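You operate a simulated robot arm through the tools that you are given. There is no shell and no other tool. Be economical: measure what you need, move in short steps, check, and stop when the job is done.

You are at the controls of a simulated robot arm. One attempt, no reset.

Task
Put two of the round blocks from the grey bench top on the blue sight glass.
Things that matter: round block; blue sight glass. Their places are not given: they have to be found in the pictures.

Only the result counts: the job must be done as asked and must still hold three seconds after the hand-in. Knocking over, shifting, dropping, spilling or breaking anything else fails it.

Robot
A 6-joint arm with a two-finger parallel gripper, fixed in place. Base frame: the origin is at the foot of the arm, x ahead of it, y to its left, z up; the work surface is at about z = 0. Readings come in m, rad, newtons and seconds.
With the tool pointing down near the work surface it reaches from about 0.14 to 0.58 m from the base axis. Its first joint turns from -1.152 to 1.152 rad. Payload 2.1 kg.
Tool frame: the origin (TCP) lies between the finger pads and is the grasp point; the fingertips stand 0.03 m ahead of it; z points along the fingers, y is the line along which they close. The gripper opens to 0.094 m. The fingers are 0.028 m wide and 0.01 m thick; the gripper's body (0.05 by 0.096 m) begins 0.055 m behind the TCP.
Orientation is told as [roll, pitch, yaw] about the base's x, y, z axes, in that order, counted from this pose: with the fingers straight down and closing along the base's y, the tool's x points along the base's -x, its y along +y and its z along -z.

Tools
- The arm moves only by the tool drive_tool. Its argument "increments" is one flat list of numbers, 7 for each row, row after row: the shift along the tool's x, y, z in units of 150 mm (1.0 is 150 mm), then the turn, a rotation vector about the tool's x, y, z in units of 60 degrees (1.0 is 60 degrees), then the opening, from 0 (shut) to 1 (fully open). In form: [dx, dy, dz, rx, ry, rz, grip, dx, dy, dz, rx, ry, rz, grip, ...]. A call has 1 to 8 rows; each row is the pose to reach, as a shift and turn from the pose commanded when the call began, along the tool's axes at that moment. A call with a number of a shift or a turn outside -1 to 1 is refused whole. A row lasts 0.2 s, in which the tool goes at most 0.05 m and 0.15 rad; a call with a longer step from one row to the next is refused whole, and so is a gripper value outside its range. A pose out of reach is approached as far as the arm can. The call stops where the force on the tool passes 40 N (or 10 N more than at its start, if that is more) or the arm is blocked; 0.2 s more then pass. Each finger travels about 0.072 m/s and halts on what it meets, pressing with about 24 N; the grip force reading is that of the motor and also rises with nothing between the fingers. The clock runs only during rows and for 0.2 s after the last one: add rows that repeat a pose to give the fingers time. It gives the time, the measured TCP pose, the force on the tool (base axes), the opening and the grip force at its end, in the units of the frame above (readings bear some noise).
- Cameras (640 x 400 px; columns grow to the right, rows downward): "scene" is fixed at [0.0335, -0.3586, 0.4853]; the picture's right is [0.93, -0.37, 0.00], its down [-0.21, -0.52, -0.83] and it looks along [0.31, 0.77, -0.56] (base axes); focal length 345 px, centre (320, 200). "wrist" rides on the gripper at [-0.037, 0, -0.058] in the tool frame; the picture's right is [0.00, -1.00, 0.00], its down [0.97, 0.00, -0.24] and it looks along [0.24, 0.00, 0.97] (tool axes); focal length 218 px, centre (320, 200).
- get_image(camera): a new picture of that camera. The clock stands still meanwhile.
- locate(camera, pixels): for up to 12 pixels [column, row] of the newest picture of that camera ("zoom" is the newest enlarged one), the place [x, y, z] in the base frame of the surface seen there, good to about 0.003 m. The clock stands still meanwhile.
- inspect(camera, box): a new picture of the part [left, top, right, bottom] of that camera's present view, enlarged. The clock stands still meanwhile.
- hand_in(): hands the job in; it is judged then, once.

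Work in short steps. Measure before you move; look again where a grasp or a placing could have gone wrong, and mend it. You have 60 turns and 20 pictures in all, those below and enlarged ones among them. Open the gripper and draw the arm clear of the work before you hand the job in, unless the task says otherwise; then end with one line.

The tools are called by a JSON object that holds its "fn" and its "kwargs". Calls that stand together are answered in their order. drive_tool: Moves the arm, as the interface text tells. Its arguments: {"type":"object","properties":{"increments":{"type":"array","items":{"type":"number"}}},"required":["increments"]} The other tools are called the same way: get_image (camera) takes a picture; locate (camera, pixels) gives the place of the surface under pixels of a picture; inspect (camera, box) takes an enlarged picture of a part of a camera's view; hand_in () hands the job in.

At the start:

```text
t: 0.0
ee_pos: [0.2941, 0.0785, 0.2585]
tcp_rot: [0.001, -0.003, 0.0]
contact_force: [-0.9, 1.6, 0.2]
gripper_width: 0.0939
finger_force: 0.0
```

scene: 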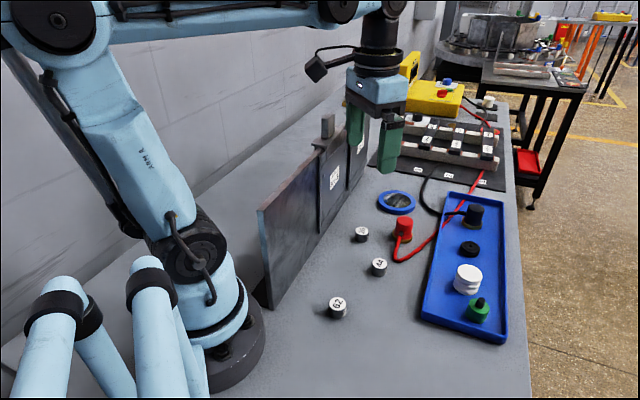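
wrist: 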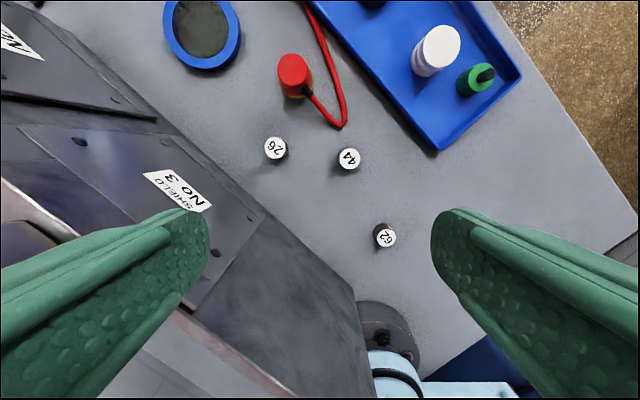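

The scene shows three round blocks at (361,234), (379,267), (338,307) and the blue-rimmed sight glass at (396,202). I measure them and look at an enlarged view.

{"fn": "inspect", "kwargs": {"camera": "scene", "box": [300, 170, 460, 330]}}

{"fn": "locate", "kwargs": {"camera": "scene", "pixels": [[361, 231], [379, 263], [338, 302], [396, 202], [378, 202], [414, 202], [396, 191], [396, 212], [404, 222], [404, 240], [325, 205], [262, 212]]}}

{"fn": "locate", "kwargs": {"camera": "wrist", "pixels": [[276, 148], [349, 159], [386, 238], [201, 28], [168, 28], [236, 28], [201, 65], [293, 70], [160, 118], [262, 215], [354, 292], [340, 125]]}}

```text
2.50 times, centred on (380, 250) of scene
```

zoom: 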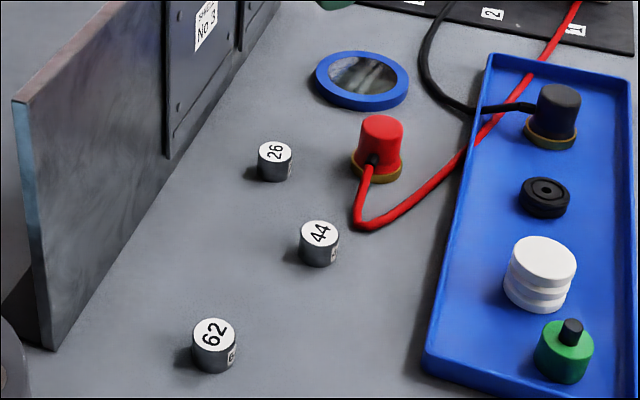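

```text
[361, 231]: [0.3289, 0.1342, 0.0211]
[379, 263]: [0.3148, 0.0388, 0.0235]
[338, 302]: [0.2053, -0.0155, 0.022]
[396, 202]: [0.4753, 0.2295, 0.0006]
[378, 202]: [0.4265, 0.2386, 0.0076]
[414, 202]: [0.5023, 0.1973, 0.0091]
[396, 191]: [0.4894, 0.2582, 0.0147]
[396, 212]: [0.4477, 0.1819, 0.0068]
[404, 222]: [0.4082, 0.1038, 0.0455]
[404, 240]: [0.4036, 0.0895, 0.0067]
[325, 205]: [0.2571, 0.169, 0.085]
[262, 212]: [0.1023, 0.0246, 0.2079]
```

```text
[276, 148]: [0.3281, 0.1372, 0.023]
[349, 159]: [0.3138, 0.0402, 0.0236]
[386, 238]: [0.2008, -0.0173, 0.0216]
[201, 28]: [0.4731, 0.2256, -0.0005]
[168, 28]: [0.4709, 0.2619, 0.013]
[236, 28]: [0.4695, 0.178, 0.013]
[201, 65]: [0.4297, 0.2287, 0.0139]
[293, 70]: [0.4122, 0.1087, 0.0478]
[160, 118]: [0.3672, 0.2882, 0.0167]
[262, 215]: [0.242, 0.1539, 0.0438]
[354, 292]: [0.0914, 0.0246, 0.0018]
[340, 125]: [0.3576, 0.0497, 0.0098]
```

Sight glass: centre about (0.472, 0.222), rim top about z 0.013, glass recessed. Blocks are ~28 mm across and ~22 mm high. I'll use 44 and 62, which are farthest from the shield. First I move above 44 at (0.3145, 0.0395).

{"fn": "drive_tool", "kwargs": {"increments": [-0.034, -0.065, 0.25, 0, 0, 0, 0.8, -0.068, -0.13, 0.5, 0, 0, 0, 0.7, -0.102, -0.195, 0.75, 0, 0, 0, 0.6, -0.136, -0.26, 1.0, 0, 0, 0, 0.6, -0.136, -0.26, 1.0, 0, 0, 0, 0.6]}}

{"fn": "get_image", "kwargs": {"camera": "wrist"}}

```text
t: 1.2
ee_pos: [0.3128, 0.0422, 0.106]
tcp_rot: [0.0, -0.002, 0.0]
contact_force: [-0.1, 0.0, 0.3]
gripper_width: 0.0562
finger_force: 0.1
```

```text
16 pictures are left
```

wrist: 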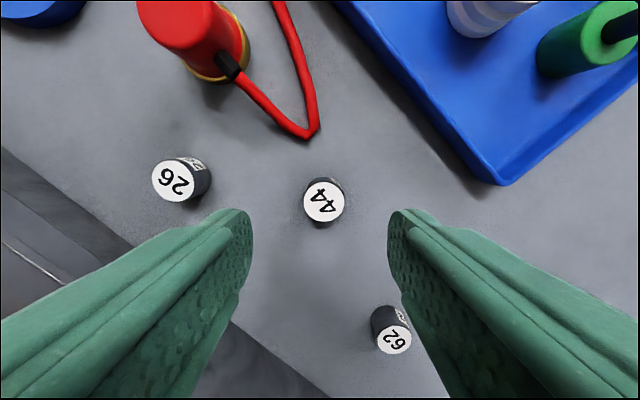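

44 shows at (323,202), centred between the fingers. I measure its top, edges and the bench around it.

{"fn": "locate", "kwargs": {"camera": "wrist", "pixels": [[323, 202], [306, 202], [342, 202], [323, 184], [323, 220], [280, 215], [365, 200], [392, 340], [379, 340], [409, 340], [392, 329], [392, 351]]}}

```text
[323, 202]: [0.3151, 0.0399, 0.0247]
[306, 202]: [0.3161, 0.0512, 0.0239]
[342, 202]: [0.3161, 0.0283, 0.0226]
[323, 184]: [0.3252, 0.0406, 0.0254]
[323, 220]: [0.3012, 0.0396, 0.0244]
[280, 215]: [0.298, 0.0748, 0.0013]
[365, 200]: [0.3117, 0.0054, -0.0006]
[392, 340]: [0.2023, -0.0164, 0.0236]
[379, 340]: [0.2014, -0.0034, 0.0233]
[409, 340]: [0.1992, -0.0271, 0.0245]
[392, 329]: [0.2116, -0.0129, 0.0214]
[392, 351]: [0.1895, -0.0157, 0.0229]
```

The top is at about z 0.024 with radius about 0.0125. I want the fingertips clear of the rim when placing, so I grip the upper 10 mm (TCP z about 0.044) and lower to there.

{"fn": "drive_tool", "kwargs": {"increments": [0, 0, 0.2, 0, 0, 0, 0.6, 0, 0, 0.42, 0, 0, 0, 0.6, 0, 0, 0.42, 0, 0, 0, 0.6]}}

```text
t: 2.0
ee_pos: [0.3151, 0.042, 0.0449]
tcp_rot: [-0.001, -0.003, 0.0]
contact_force: [-0.2, -0.1, 0.3]
gripper_width: 0.0562
finger_force: 0.2
```

The height is 0.045 and y is about 2 mm off the block centre, so I correct that and close.

{"fn": "drive_tool", "kwargs": {"increments": [0, -0.012, 0, 0, 0, 0, 0.6, 0, -0.012, 0, 0, 0, 0, 0.4, 0, -0.012, 0, 0, 0, 0, 0.2, 0, -0.012, 0, 0, 0, 0, 0.1, 0, -0.012, 0, 0, 0, 0, 0.1, 0, -0.012, 0, 0, 0, 0, 0.1]}}

```text
t: 3.4
ee_pos: [0.315, 0.0386, 0.0453]
tcp_rot: [0.0, -0.002, 0.001]
contact_force: [0.7, -1.8, 0.4]
gripper_width: 0.0283
finger_force: 23.9
```

Gripped at 28.3 mm with 24 N. I lift it 0.1 m.

{"fn": "drive_tool", "kwargs": {"increments": [0, 0, -0.1, 0, 0, 0, 0.1, 0, 0, -0.35, 0, 0, 0, 0.1, 0, 0, -0.67, 0, 0, 0, 0.1, -0.2, 0.2, -0.67, 0, 0, 0, 0.1, -0.4, 0.4, -0.67, 0, 0, 0, 0.1, -0.4, 0.4, -0.67, 0, 0, 0, 0.1]}}

{"fn": "get_image", "kwargs": {"camera": "wrist"}}

```text
t: 4.8
ee_pos: [0.3727, 0.1012, 0.1468]
tcp_rot: [0.0, -0.001, -0.001]
contact_force: [0.0, 0.7, -1.5]
gripper_width: 0.0282
finger_force: 23.9
```

```text
15 pictures are left
```

wrist: 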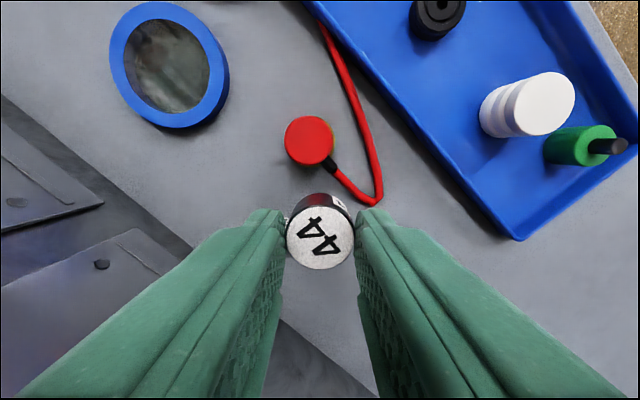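

The block is held squarely and the glass shows centred near (168,64). I measure its rim and inner edges.

{"fn": "locate", "kwargs": {"camera": "wrist", "pixels": [[168, 64], [116, 64], [221, 64], [168, 10], [168, 119], [150, 40], [190, 90], [128, 64], [206, 64], [168, 22], [168, 108], [120, 150]]}}

{"fn": "inspect", "kwargs": {"camera": "wrist", "box": [90, 0, 250, 140]}}

```text
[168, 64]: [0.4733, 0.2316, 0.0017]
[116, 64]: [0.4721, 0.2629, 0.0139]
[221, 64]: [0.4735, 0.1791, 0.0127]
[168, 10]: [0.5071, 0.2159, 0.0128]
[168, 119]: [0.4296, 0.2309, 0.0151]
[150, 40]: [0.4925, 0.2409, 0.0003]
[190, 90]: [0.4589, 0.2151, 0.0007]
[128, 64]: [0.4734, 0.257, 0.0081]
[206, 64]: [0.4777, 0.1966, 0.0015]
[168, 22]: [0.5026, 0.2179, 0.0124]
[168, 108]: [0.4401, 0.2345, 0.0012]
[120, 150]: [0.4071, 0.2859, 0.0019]
```

```text
2.86 times, centred on (170, 70) of wrist
```

zoom: 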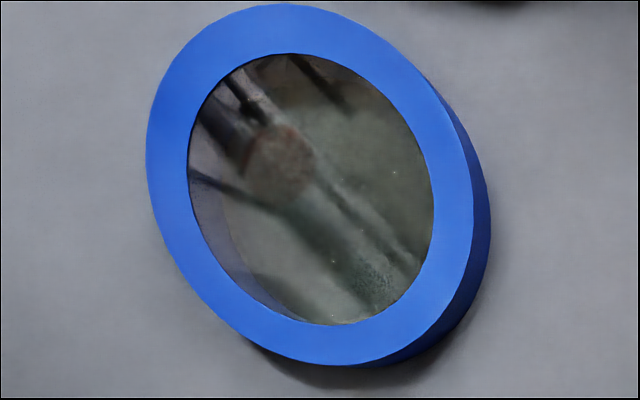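

Rim top is z about 0.013, inner radius about 32 mm, centre about (0.4715, 0.222). The pane reflects and looks see-through, so its true height is uncertain and I'll lower by feel. I move above the far half at (0.487, 0.222).

{"fn": "drive_tool", "kwargs": {"increments": [-0.19, 0.203, 0, 0, 0, 0, 0.1, -0.38, 0.406, 0, 0, 0, 0, 0.1, -0.57, 0.61, 0, 0, 0, 0, 0.1, -0.757, 0.813, 0, 0, 0, 0, 0.1, -0.757, 0.813, 0, 0, 0, 0, 0.1]}}

{"fn": "drive_tool", "kwargs": {"increments": [0, 0, 0.1, 0, 0, 0, 0.1, 0, 0, 0.2, 0, 0, 0, 0.1, 0, 0, 0.3, 0, 0, 0, 0.1, 0, 0, 0.3, 0, 0, 0, 0.1]}}

{"fn": "get_image", "kwargs": {"camera": "wrist"}}

```text
t: 6.0
ee_pos: [0.4869, 0.2214, 0.1449]
tcp_rot: [0.001, -0.002, 0.001]
contact_force: [0.7, 0.4, -0.9]
gripper_width: 0.0282
finger_force: 24.4
```

```text
t: 7.0
ee_pos: [0.4865, 0.2211, 0.1018]
tcp_rot: [-0.001, 0.0, -0.001]
contact_force: [0.2, 0.4, -1.6]
gripper_width: 0.0281
finger_force: 24.1
```

```text
13 pictures are left
```

wrist: 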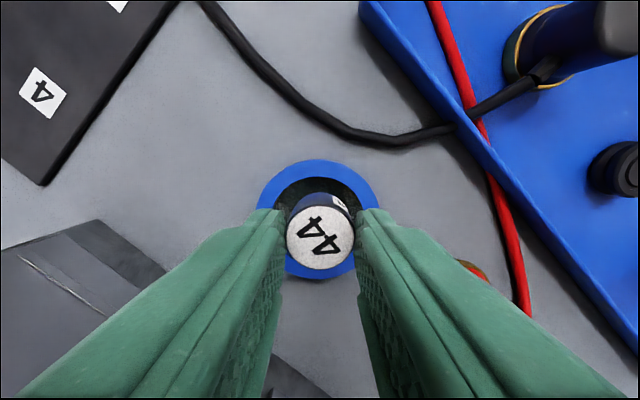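

The block is centred in y over the ring and sits on the far half. I lower to a bottom height of about 0.018, just above the rim.

{"fn": "drive_tool", "kwargs": {"increments": [0, 0, 0.1, 0, 0, 0, 0.1, 0, 0, 0.2, 0, 0, 0, 0.1, 0, 0, 0.26, 0, 0, 0, 0.1, 0, 0, 0.26, 0, 0, 0, 0.1]}}

{"fn": "inspect", "kwargs": {"camera": "scene", "box": [340, 150, 450, 240]}}

```text
t: 8.0
ee_pos: [0.4876, 0.2212, 0.062]
tcp_rot: [0.0, -0.001, 0.001]
contact_force: [-1.0, -0.4, -1.6]
gripper_width: 0.028
finger_force: 24.0
```

```text
4.44 times, centred on (395, 195) of scene
```

zoom: 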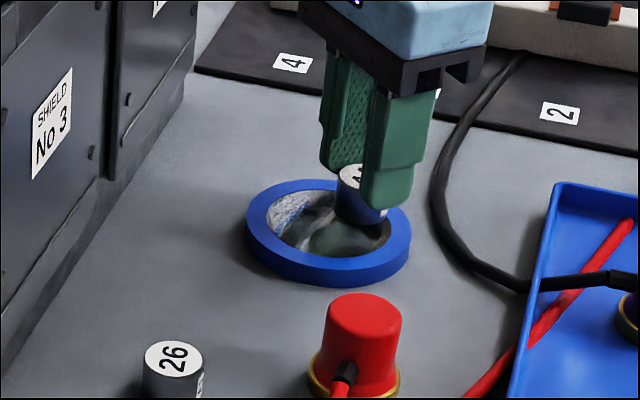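

Clear and over the glass. I lower 3 mm and then 2 mm, watching the force.

{"fn": "drive_tool", "kwargs": {"increments": [0, 0, 0.01, 0, 0, 0, 0.1, 0, 0, 0.02, 0, 0, 0, 0.1, 0, 0, 0.02, 0, 0, 0, 0.1]}}

{"fn": "drive_tool", "kwargs": {"increments": [0, 0, 0.007, 0, 0, 0, 0.1, 0, 0, 0.014, 0, 0, 0, 0.1, 0, 0, 0.014, 0, 0, 0, 0.1]}}

```text
t: 8.8
ee_pos: [0.4877, 0.2201, 0.0588]
tcp_rot: [0.001, -0.003, 0.0]
contact_force: [0.8, 0.7, -0.9]
gripper_width: 0.0279
finger_force: 24.2
```

```text
t: 9.6
ee_pos: [0.4885, 0.22, 0.0584]
tcp_rot: [-0.001, -0.001, -0.001]
contact_force: [-0.5, 1.2, 2.4]
gripper_width: 0.0282
finger_force: 23.5
```

The force rose from about −1 to +2.4 N with the bottom near z 0.013, which may be first contact. I lower 1 mm more to confirm.

{"fn": "drive_tool", "kwargs": {"increments": [0, 0, 0.007, 0, 0, 0, 0.1, 0, 0, 0.007, 0, 0, 0, 0.1]}}

```text
t: 10.2
ee_pos: [0.4872, 0.2209, 0.0577]
tcp_rot: [-0.001, -0.002, 0.0]
contact_force: [-1.9, 0.1, 20.9]
gripper_width: 0.0284
finger_force: 24.3
```

Firm contact (21 N) with the bottom at about z 0.0125. I ease up 1 mm and look closely to tell pane from rim.

{"fn": "drive_tool", "kwargs": {"increments": [0, 0, -0.008, 0, 0, 0, 0.1, 0, 0, -0.008, 0, 0, 0, 0.1]}}

{"fn": "inspect", "kwargs": {"camera": "scene", "box": [375, 180, 420, 218]}}

{"fn": "inspect", "kwargs": {"camera": "wrist", "box": [240, 150, 400, 310]}}

```text
t: 10.8
ee_pos: [0.4873, 0.2197, 0.0561]
tcp_rot: [0.0, -0.001, 0.001]
contact_force: [0.0, -1.0, 11.3]
gripper_width: 0.0279
finger_force: 23.8
```

```text
10.53 times, centred on (398, 199) of scene
```

zoom: 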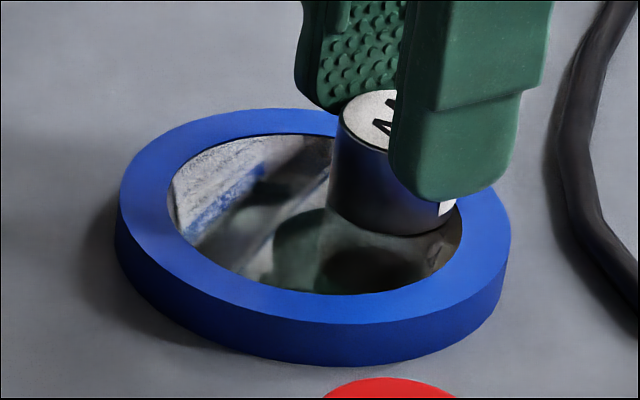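

```text
2.50 times, centred on (320, 230) of wrist
```

zoom: 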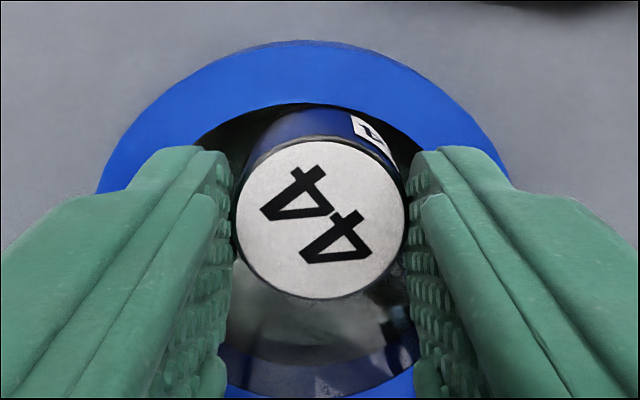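

The block stands on a near-flush pane, inside the rim. I relieve the pressure slightly, open slowly and rise.

{"fn": "drive_tool", "kwargs": {"increments": [0, 0, -0.004, 0, 0, 0, 0.1, 0, 0, -0.004, 0, 0, 0, 0.4, 0, 0, -0.004, 0, 0, 0, 0.5, 0, 0, -0.004, 0, 0, 0, 0.5, 0, 0, -0.15, 0, 0, 0, 0.5, 0, 0, -0.4, 0, 0, 0, 0.5, 0, 0, -0.6, 0, 0, 0, 0.5, 0, 0, -0.6, 0, 0, 0, 0.5]}}

{"fn": "get_image", "kwargs": {"camera": "wrist"}}

```text
t: 12.6
ee_pos: [0.4886, 0.2189, 0.1471]
tcp_rot: [0.0, -0.001, 0.0]
contact_force: [0.2, -1.4, -0.1]
gripper_width: 0.0471
finger_force: 0.2
```

```text
9 pictures are left
```

wrist: 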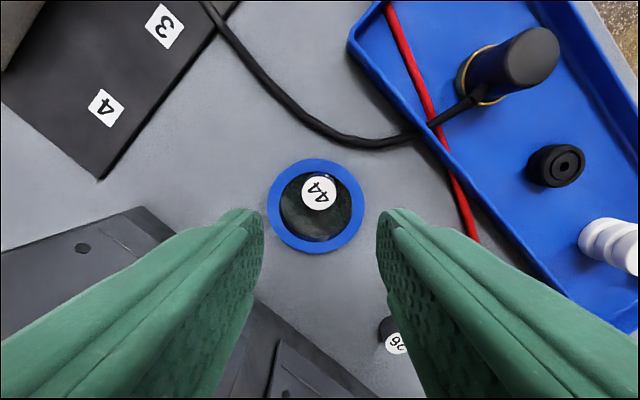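

44 stands at (319,193) on the glass. I measure its position and the rim.

{"fn": "locate", "kwargs": {"camera": "wrist", "pixels": [[319, 193], [304, 193], [334, 193], [319, 179], [319, 207], [316, 165], [316, 248], [272, 206], [359, 206]]}}

```text
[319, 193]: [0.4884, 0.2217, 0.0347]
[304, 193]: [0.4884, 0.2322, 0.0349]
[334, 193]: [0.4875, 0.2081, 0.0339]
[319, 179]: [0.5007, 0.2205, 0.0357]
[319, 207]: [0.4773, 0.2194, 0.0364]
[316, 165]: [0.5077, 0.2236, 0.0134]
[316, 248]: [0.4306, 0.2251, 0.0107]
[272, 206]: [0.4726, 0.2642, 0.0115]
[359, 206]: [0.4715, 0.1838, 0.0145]
```

44 is at (0.488, 0.2205), so the second block goes to (0.457, 0.221). I travel in two legs to above 62 at (0.202, −0.016).

{"fn": "drive_tool", "kwargs": {"increments": [0.238, -0.196, 0, 0, 0, 0, 0.6, 0.476, -0.392, 0, 0, 0, 0, 0.6, 0.714, -0.589, 0, 0, 0, 0, 0.6, 0.953, -0.785, 0, 0, 0, 0, 0.6, 0.953, -0.785, 0, 0, 0, 0, 0.6]}}

{"fn": "drive_tool", "kwargs": {"increments": [0.238, -0.196, 0, 0, 0, 0, 0.6, 0.476, -0.392, 0, 0, 0, 0, 0.6, 0.714, -0.589, 0, 0, 0, 0, 0.6, 0.953, -0.785, 0, 0, 0, 0, 0.6, 0.953, -0.785, 0, 0, 0, 0, 0.6]}}

{"fn": "drive_tool", "kwargs": {"increments": [0, 0, 0.2, 0, 0, 0, 0.6, 0, 0, 0.4, 0, 0, 0, 0.6, 0, 0, 0.4, 0, 0, 0, 0.6]}}

{"fn": "get_image", "kwargs": {"camera": "wrist"}}

```text
t: 13.8
ee_pos: [0.3456, 0.1038, 0.1457]
tcp_rot: [0.0, -0.003, -0.002]
contact_force: [-0.2, 0.4, 0.0]
gripper_width: 0.0564
finger_force: 0.1
```

```text
t: 15.0
ee_pos: [0.2008, -0.0138, 0.1465]
tcp_rot: [-0.001, -0.002, 0.003]
contact_force: [0.2, -0.6, -0.6]
gripper_width: 0.0565
finger_force: 0.1
```

```text
t: 15.8
ee_pos: [0.2032, -0.0152, 0.0869]
tcp_rot: [0.0, -0.001, -0.001]
contact_force: [0.4, 0.3, -0.1]
gripper_width: 0.0563
finger_force: 0.0
```

```text
8 pictures are left
```

wrist: 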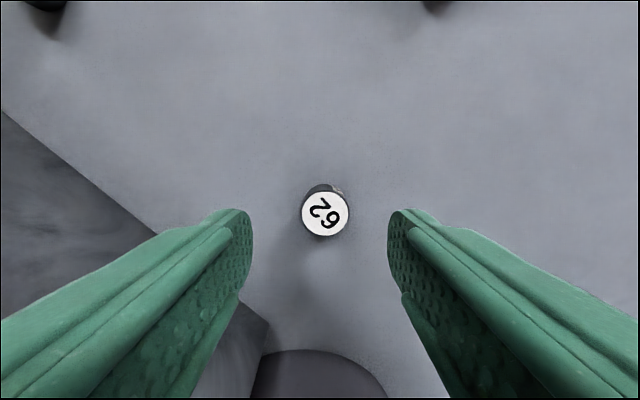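

62 is at (325,214), about 3 mm toward −y of the gripper centre. I correct, lower to TCP z about 0.045 and grip.

{"fn": "drive_tool", "kwargs": {"increments": [0.008, -0.018, 0.14, 0, 0, 0, 0.6, 0.008, -0.018, 0.28, 0, 0, 0, 0.6, 0.008, -0.018, 0.28, 0, 0, 0, 0.6, 0.008, -0.018, 0.28, 0, 0, 0, 0.4, 0.008, -0.018, 0.28, 0, 0, 0, 0.2, 0.008, -0.018, 0.28, 0, 0, 0, 0.1, 0.008, -0.018, 0.28, 0, 0, 0, 0.1, 0.008, -0.018, 0.28, 0, 0, 0, 0.1]}}

{"fn": "drive_tool", "kwargs": {"increments": [0, 0, -0.1, 0, 0, 0, 0.1, 0, 0, -0.35, 0, 0, 0, 0.1, 0, 0, -0.67, 0, 0, 0, 0.1, 0, 0, -0.67, 0, 0, 0, 0.1]}}

```text
t: 17.6
ee_pos: [0.2029, -0.0192, 0.0462]
tcp_rot: [-0.001, -0.002, -0.001]
contact_force: [0.1, 0.4, 0.0]
gripper_width: 0.028
finger_force: 23.7
```

```text
t: 18.6
ee_pos: [0.2039, -0.0192, 0.1455]
tcp_rot: [0.001, -0.003, 0.0]
contact_force: [-0.4, 0.0, -1.7]
gripper_width: 0.028
finger_force: 23.9
```

62 is gripped and lifted. I travel in two legs to above (0.457, 0.221), then lower partway.

{"fn": "drive_tool", "kwargs": {"increments": [-0.212, 0.2, 0, 0, 0, 0, 0.1, -0.424, 0.4, 0, 0, 0, 0, 0.1, -0.636, 0.6, 0, 0, 0, 0, 0.1, -0.848, 0.798, 0, 0, 0, 0, 0.1, -0.848, 0.798, 0, 0, 0, 0, 0.1]}}

{"fn": "drive_tool", "kwargs": {"increments": [-0.212, 0.2, 0, 0, 0, 0, 0.1, -0.424, 0.4, 0, 0, 0, 0, 0.1, -0.636, 0.6, 0, 0, 0, 0, 0.1, -0.848, 0.798, 0, 0, 0, 0, 0.1, -0.848, 0.798, 0, 0, 0, 0, 0.1]}}

{"fn": "drive_tool", "kwargs": {"increments": [0, 0, 0.15, 0, 0, 0, 0.1, 0, 0, 0.3, 0, 0, 0, 0.1, 0, 0, 0.3, 0, 0, 0, 0.1]}}

{"fn": "inspect", "kwargs": {"camera": "wrist", "box": [220, 120, 420, 300]}}

```text
t: 19.8
ee_pos: [0.3287, 0.1001, 0.1468]
tcp_rot: [0.0, -0.003, 0.0]
contact_force: [-0.1, -0.2, -0.3]
gripper_width: 0.028
finger_force: 23.9
```

```text
t: 21.0
ee_pos: [0.4571, 0.222, 0.1471]
tcp_rot: [0.001, -0.002, 0.001]
contact_force: [0.6, -0.4, -1.6]
gripper_width: 0.028
finger_force: 23.9
```

```text
t: 21.8
ee_pos: [0.4568, 0.2216, 0.1]
tcp_rot: [-0.001, -0.001, -0.002]
contact_force: [0.0, -0.6, -1.1]
gripper_width: 0.0281
finger_force: 24.2
```

```text
2.22 times, centred on (320, 210) of wrist
```

zoom: 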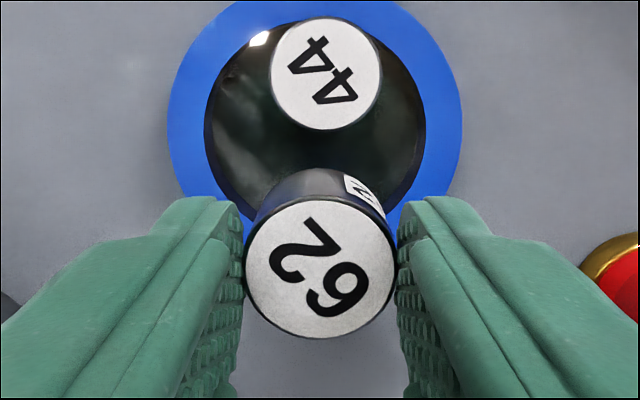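

62 is about 32 mm behind 44, clear of it and inside the ring. I shift 1 mm back and lower to just above the glass.

{"fn": "drive_tool", "kwargs": {"increments": [0.007, 0, 0.1, 0, 0, 0, 0.1, 0.007, 0, 0.2, 0, 0, 0, 0.1, 0.007, 0, 0.253, 0, 0, 0, 0.1, 0.007, 0, 0.253, 0, 0, 0, 0.1]}}

{"fn": "drive_tool", "kwargs": {"increments": [0, 0, 0.007, 0, 0, 0, 0.1, 0, 0, 0.013, 0, 0, 0, 0.1, 0, 0, 0.013, 0, 0, 0, 0.1]}}

{"fn": "inspect", "kwargs": {"camera": "scene", "box": [370, 180, 420, 220]}}

```text
t: 22.8
ee_pos: [0.4543, 0.2214, 0.0636]
tcp_rot: [0.001, -0.002, 0.0]
contact_force: [0.2, -0.1, -1.7]
gripper_width: 0.028
finger_force: 23.4
```

```text
t: 23.6
ee_pos: [0.4553, 0.22, 0.0619]
tcp_rot: [0.001, -0.002, -0.001]
contact_force: [0.6, 0.3, -1.2]
gripper_width: 0.0282
finger_force: 24.1
```

```text
10.00 times, centred on (395, 200) of scene
```

zoom: 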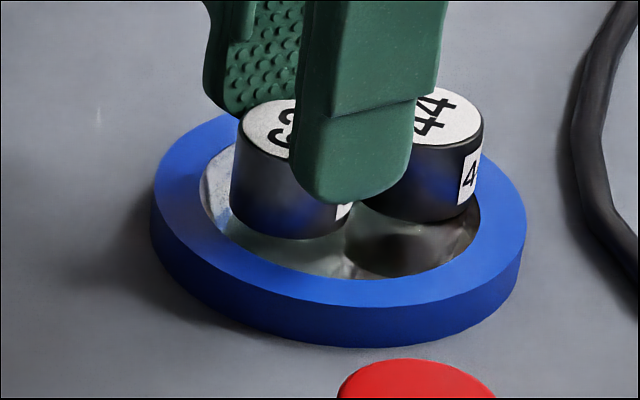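

Both blocks look inside the ring and 62 is still slightly above the pane. I step down about 1–2 mm at a time by feel.

{"fn": "drive_tool", "kwargs": {"increments": [0, 0, 0.007, 0, 0, 0, 0.1, 0, 0, 0.013, 0, 0, 0, 0.1, 0, 0, 0.013, 0, 0, 0, 0.1]}}

{"fn": "drive_tool", "kwargs": {"increments": [0, 0, 0.008, 0, 0, 0, 0.1, 0, 0, 0.008, 0, 0, 0, 0.1]}}

```text
t: 24.4
ee_pos: [0.4536, 0.2218, 0.0602]
tcp_rot: [0.001, -0.002, -0.001]
contact_force: [0.1, -1.2, -0.9]
gripper_width: 0.0279
finger_force: 23.9
```

```text
t: 25.0
ee_pos: [0.4551, 0.222, 0.0583]
tcp_rot: [0.001, -0.002, -0.001]
contact_force: [-0.3, -0.2, -1.3]
gripper_width: 0.0281
finger_force: 24.1
```

No contact yet at 0.058, so I step down another millimetre.

{"fn": "drive_tool", "kwargs": {"increments": [0, 0, 0.007, 0, 0, 0, 0.1, 0, 0, 0.007, 0, 0, 0, 0.1]}}

```text
t: 25.6
ee_pos: [0.4542, 0.2212, 0.0582]
tcp_rot: [0.0, -0.002, 0.0]
contact_force: [1.3, 2.8, 19.7]
gripper_width: 0.0283
finger_force: 24.2
```

Contact at 19.7 N with the same height as before. I ease up about 1 mm, open gently, and rise.

{"fn": "drive_tool", "kwargs": {"increments": [0, 0, -0.006, 0, 0, 0, 0.1, 0, 0, -0.006, 0, 0, 0, 0.4, 0, 0, -0.006, 0, 0, 0, 0.5, 0, 0, -0.006, 0, 0, 0, 0.5, 0, 0, -0.15, 0, 0, 0, 0.5, 0, 0, -0.4, 0, 0, 0, 0.5, 0, 0, -0.7, 0, 0, 0, 0.5, 0, 0, -0.7, 0, 0, 0, 0.5]}}

{"fn": "drive_tool", "kwargs": {"increments": [0.25, -0.2, 0, 0, 0, 0, 0.5, 0.5, -0.4, 0, 0, 0, 0, 0.5, 0.7, -0.56, 0, 0, 0, 0, 0.5, 0.7, -0.56, 0, 0, 0, 0, 0.5]}}

{"fn": "inspect", "kwargs": {"camera": "scene", "box": [300, 160, 460, 320]}}

{"fn": "get_image", "kwargs": {"camera": "wrist"}}

```text
t: 27.4
ee_pos: [0.4555, 0.2202, 0.165]
tcp_rot: [0.001, -0.001, 0.001]
contact_force: [0.3, -0.4, -0.8]
gripper_width: 0.0472
finger_force: 0.1
```

```text
t: 28.4
ee_pos: [0.3481, 0.1366, 0.1643]
tcp_rot: [-0.001, -0.001, 0.001]
contact_force: [-0.8, 0.0, -0.5]
gripper_width: 0.0471
finger_force: 0.0
```

```text
2.50 times, centred on (380, 240) of scene
```

zoom: 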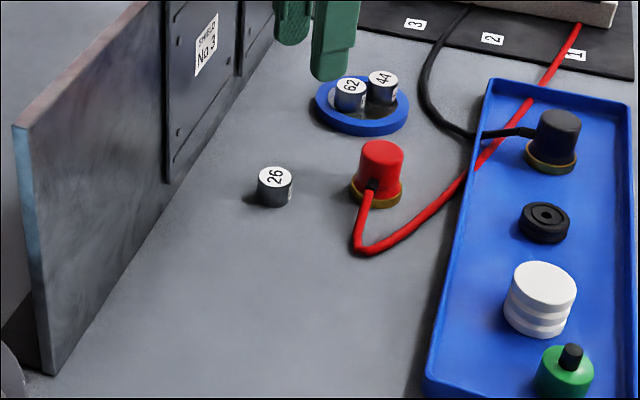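

```text
4 pictures are left
```

wrist: 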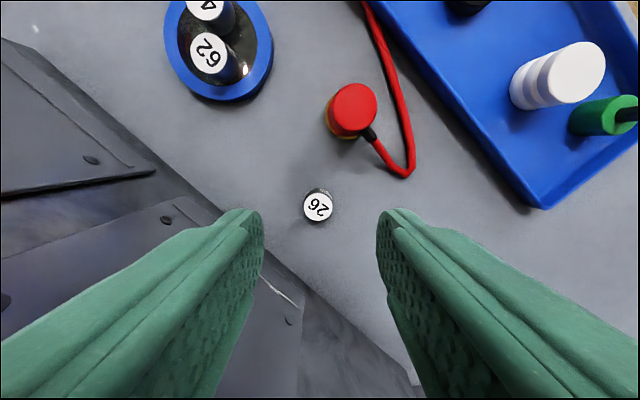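

Both 62 and 44 stand upright on the sight glass, nothing else has moved, and the arm is clear with the gripper open. I hand in.

{"fn": "hand_in", "kwargs": {}}

```text
The job is handed in.
```

Round blocks 44 and 62 are standing side by side on the blue sight glass, the gripper is open and clear, and the job is handed in.
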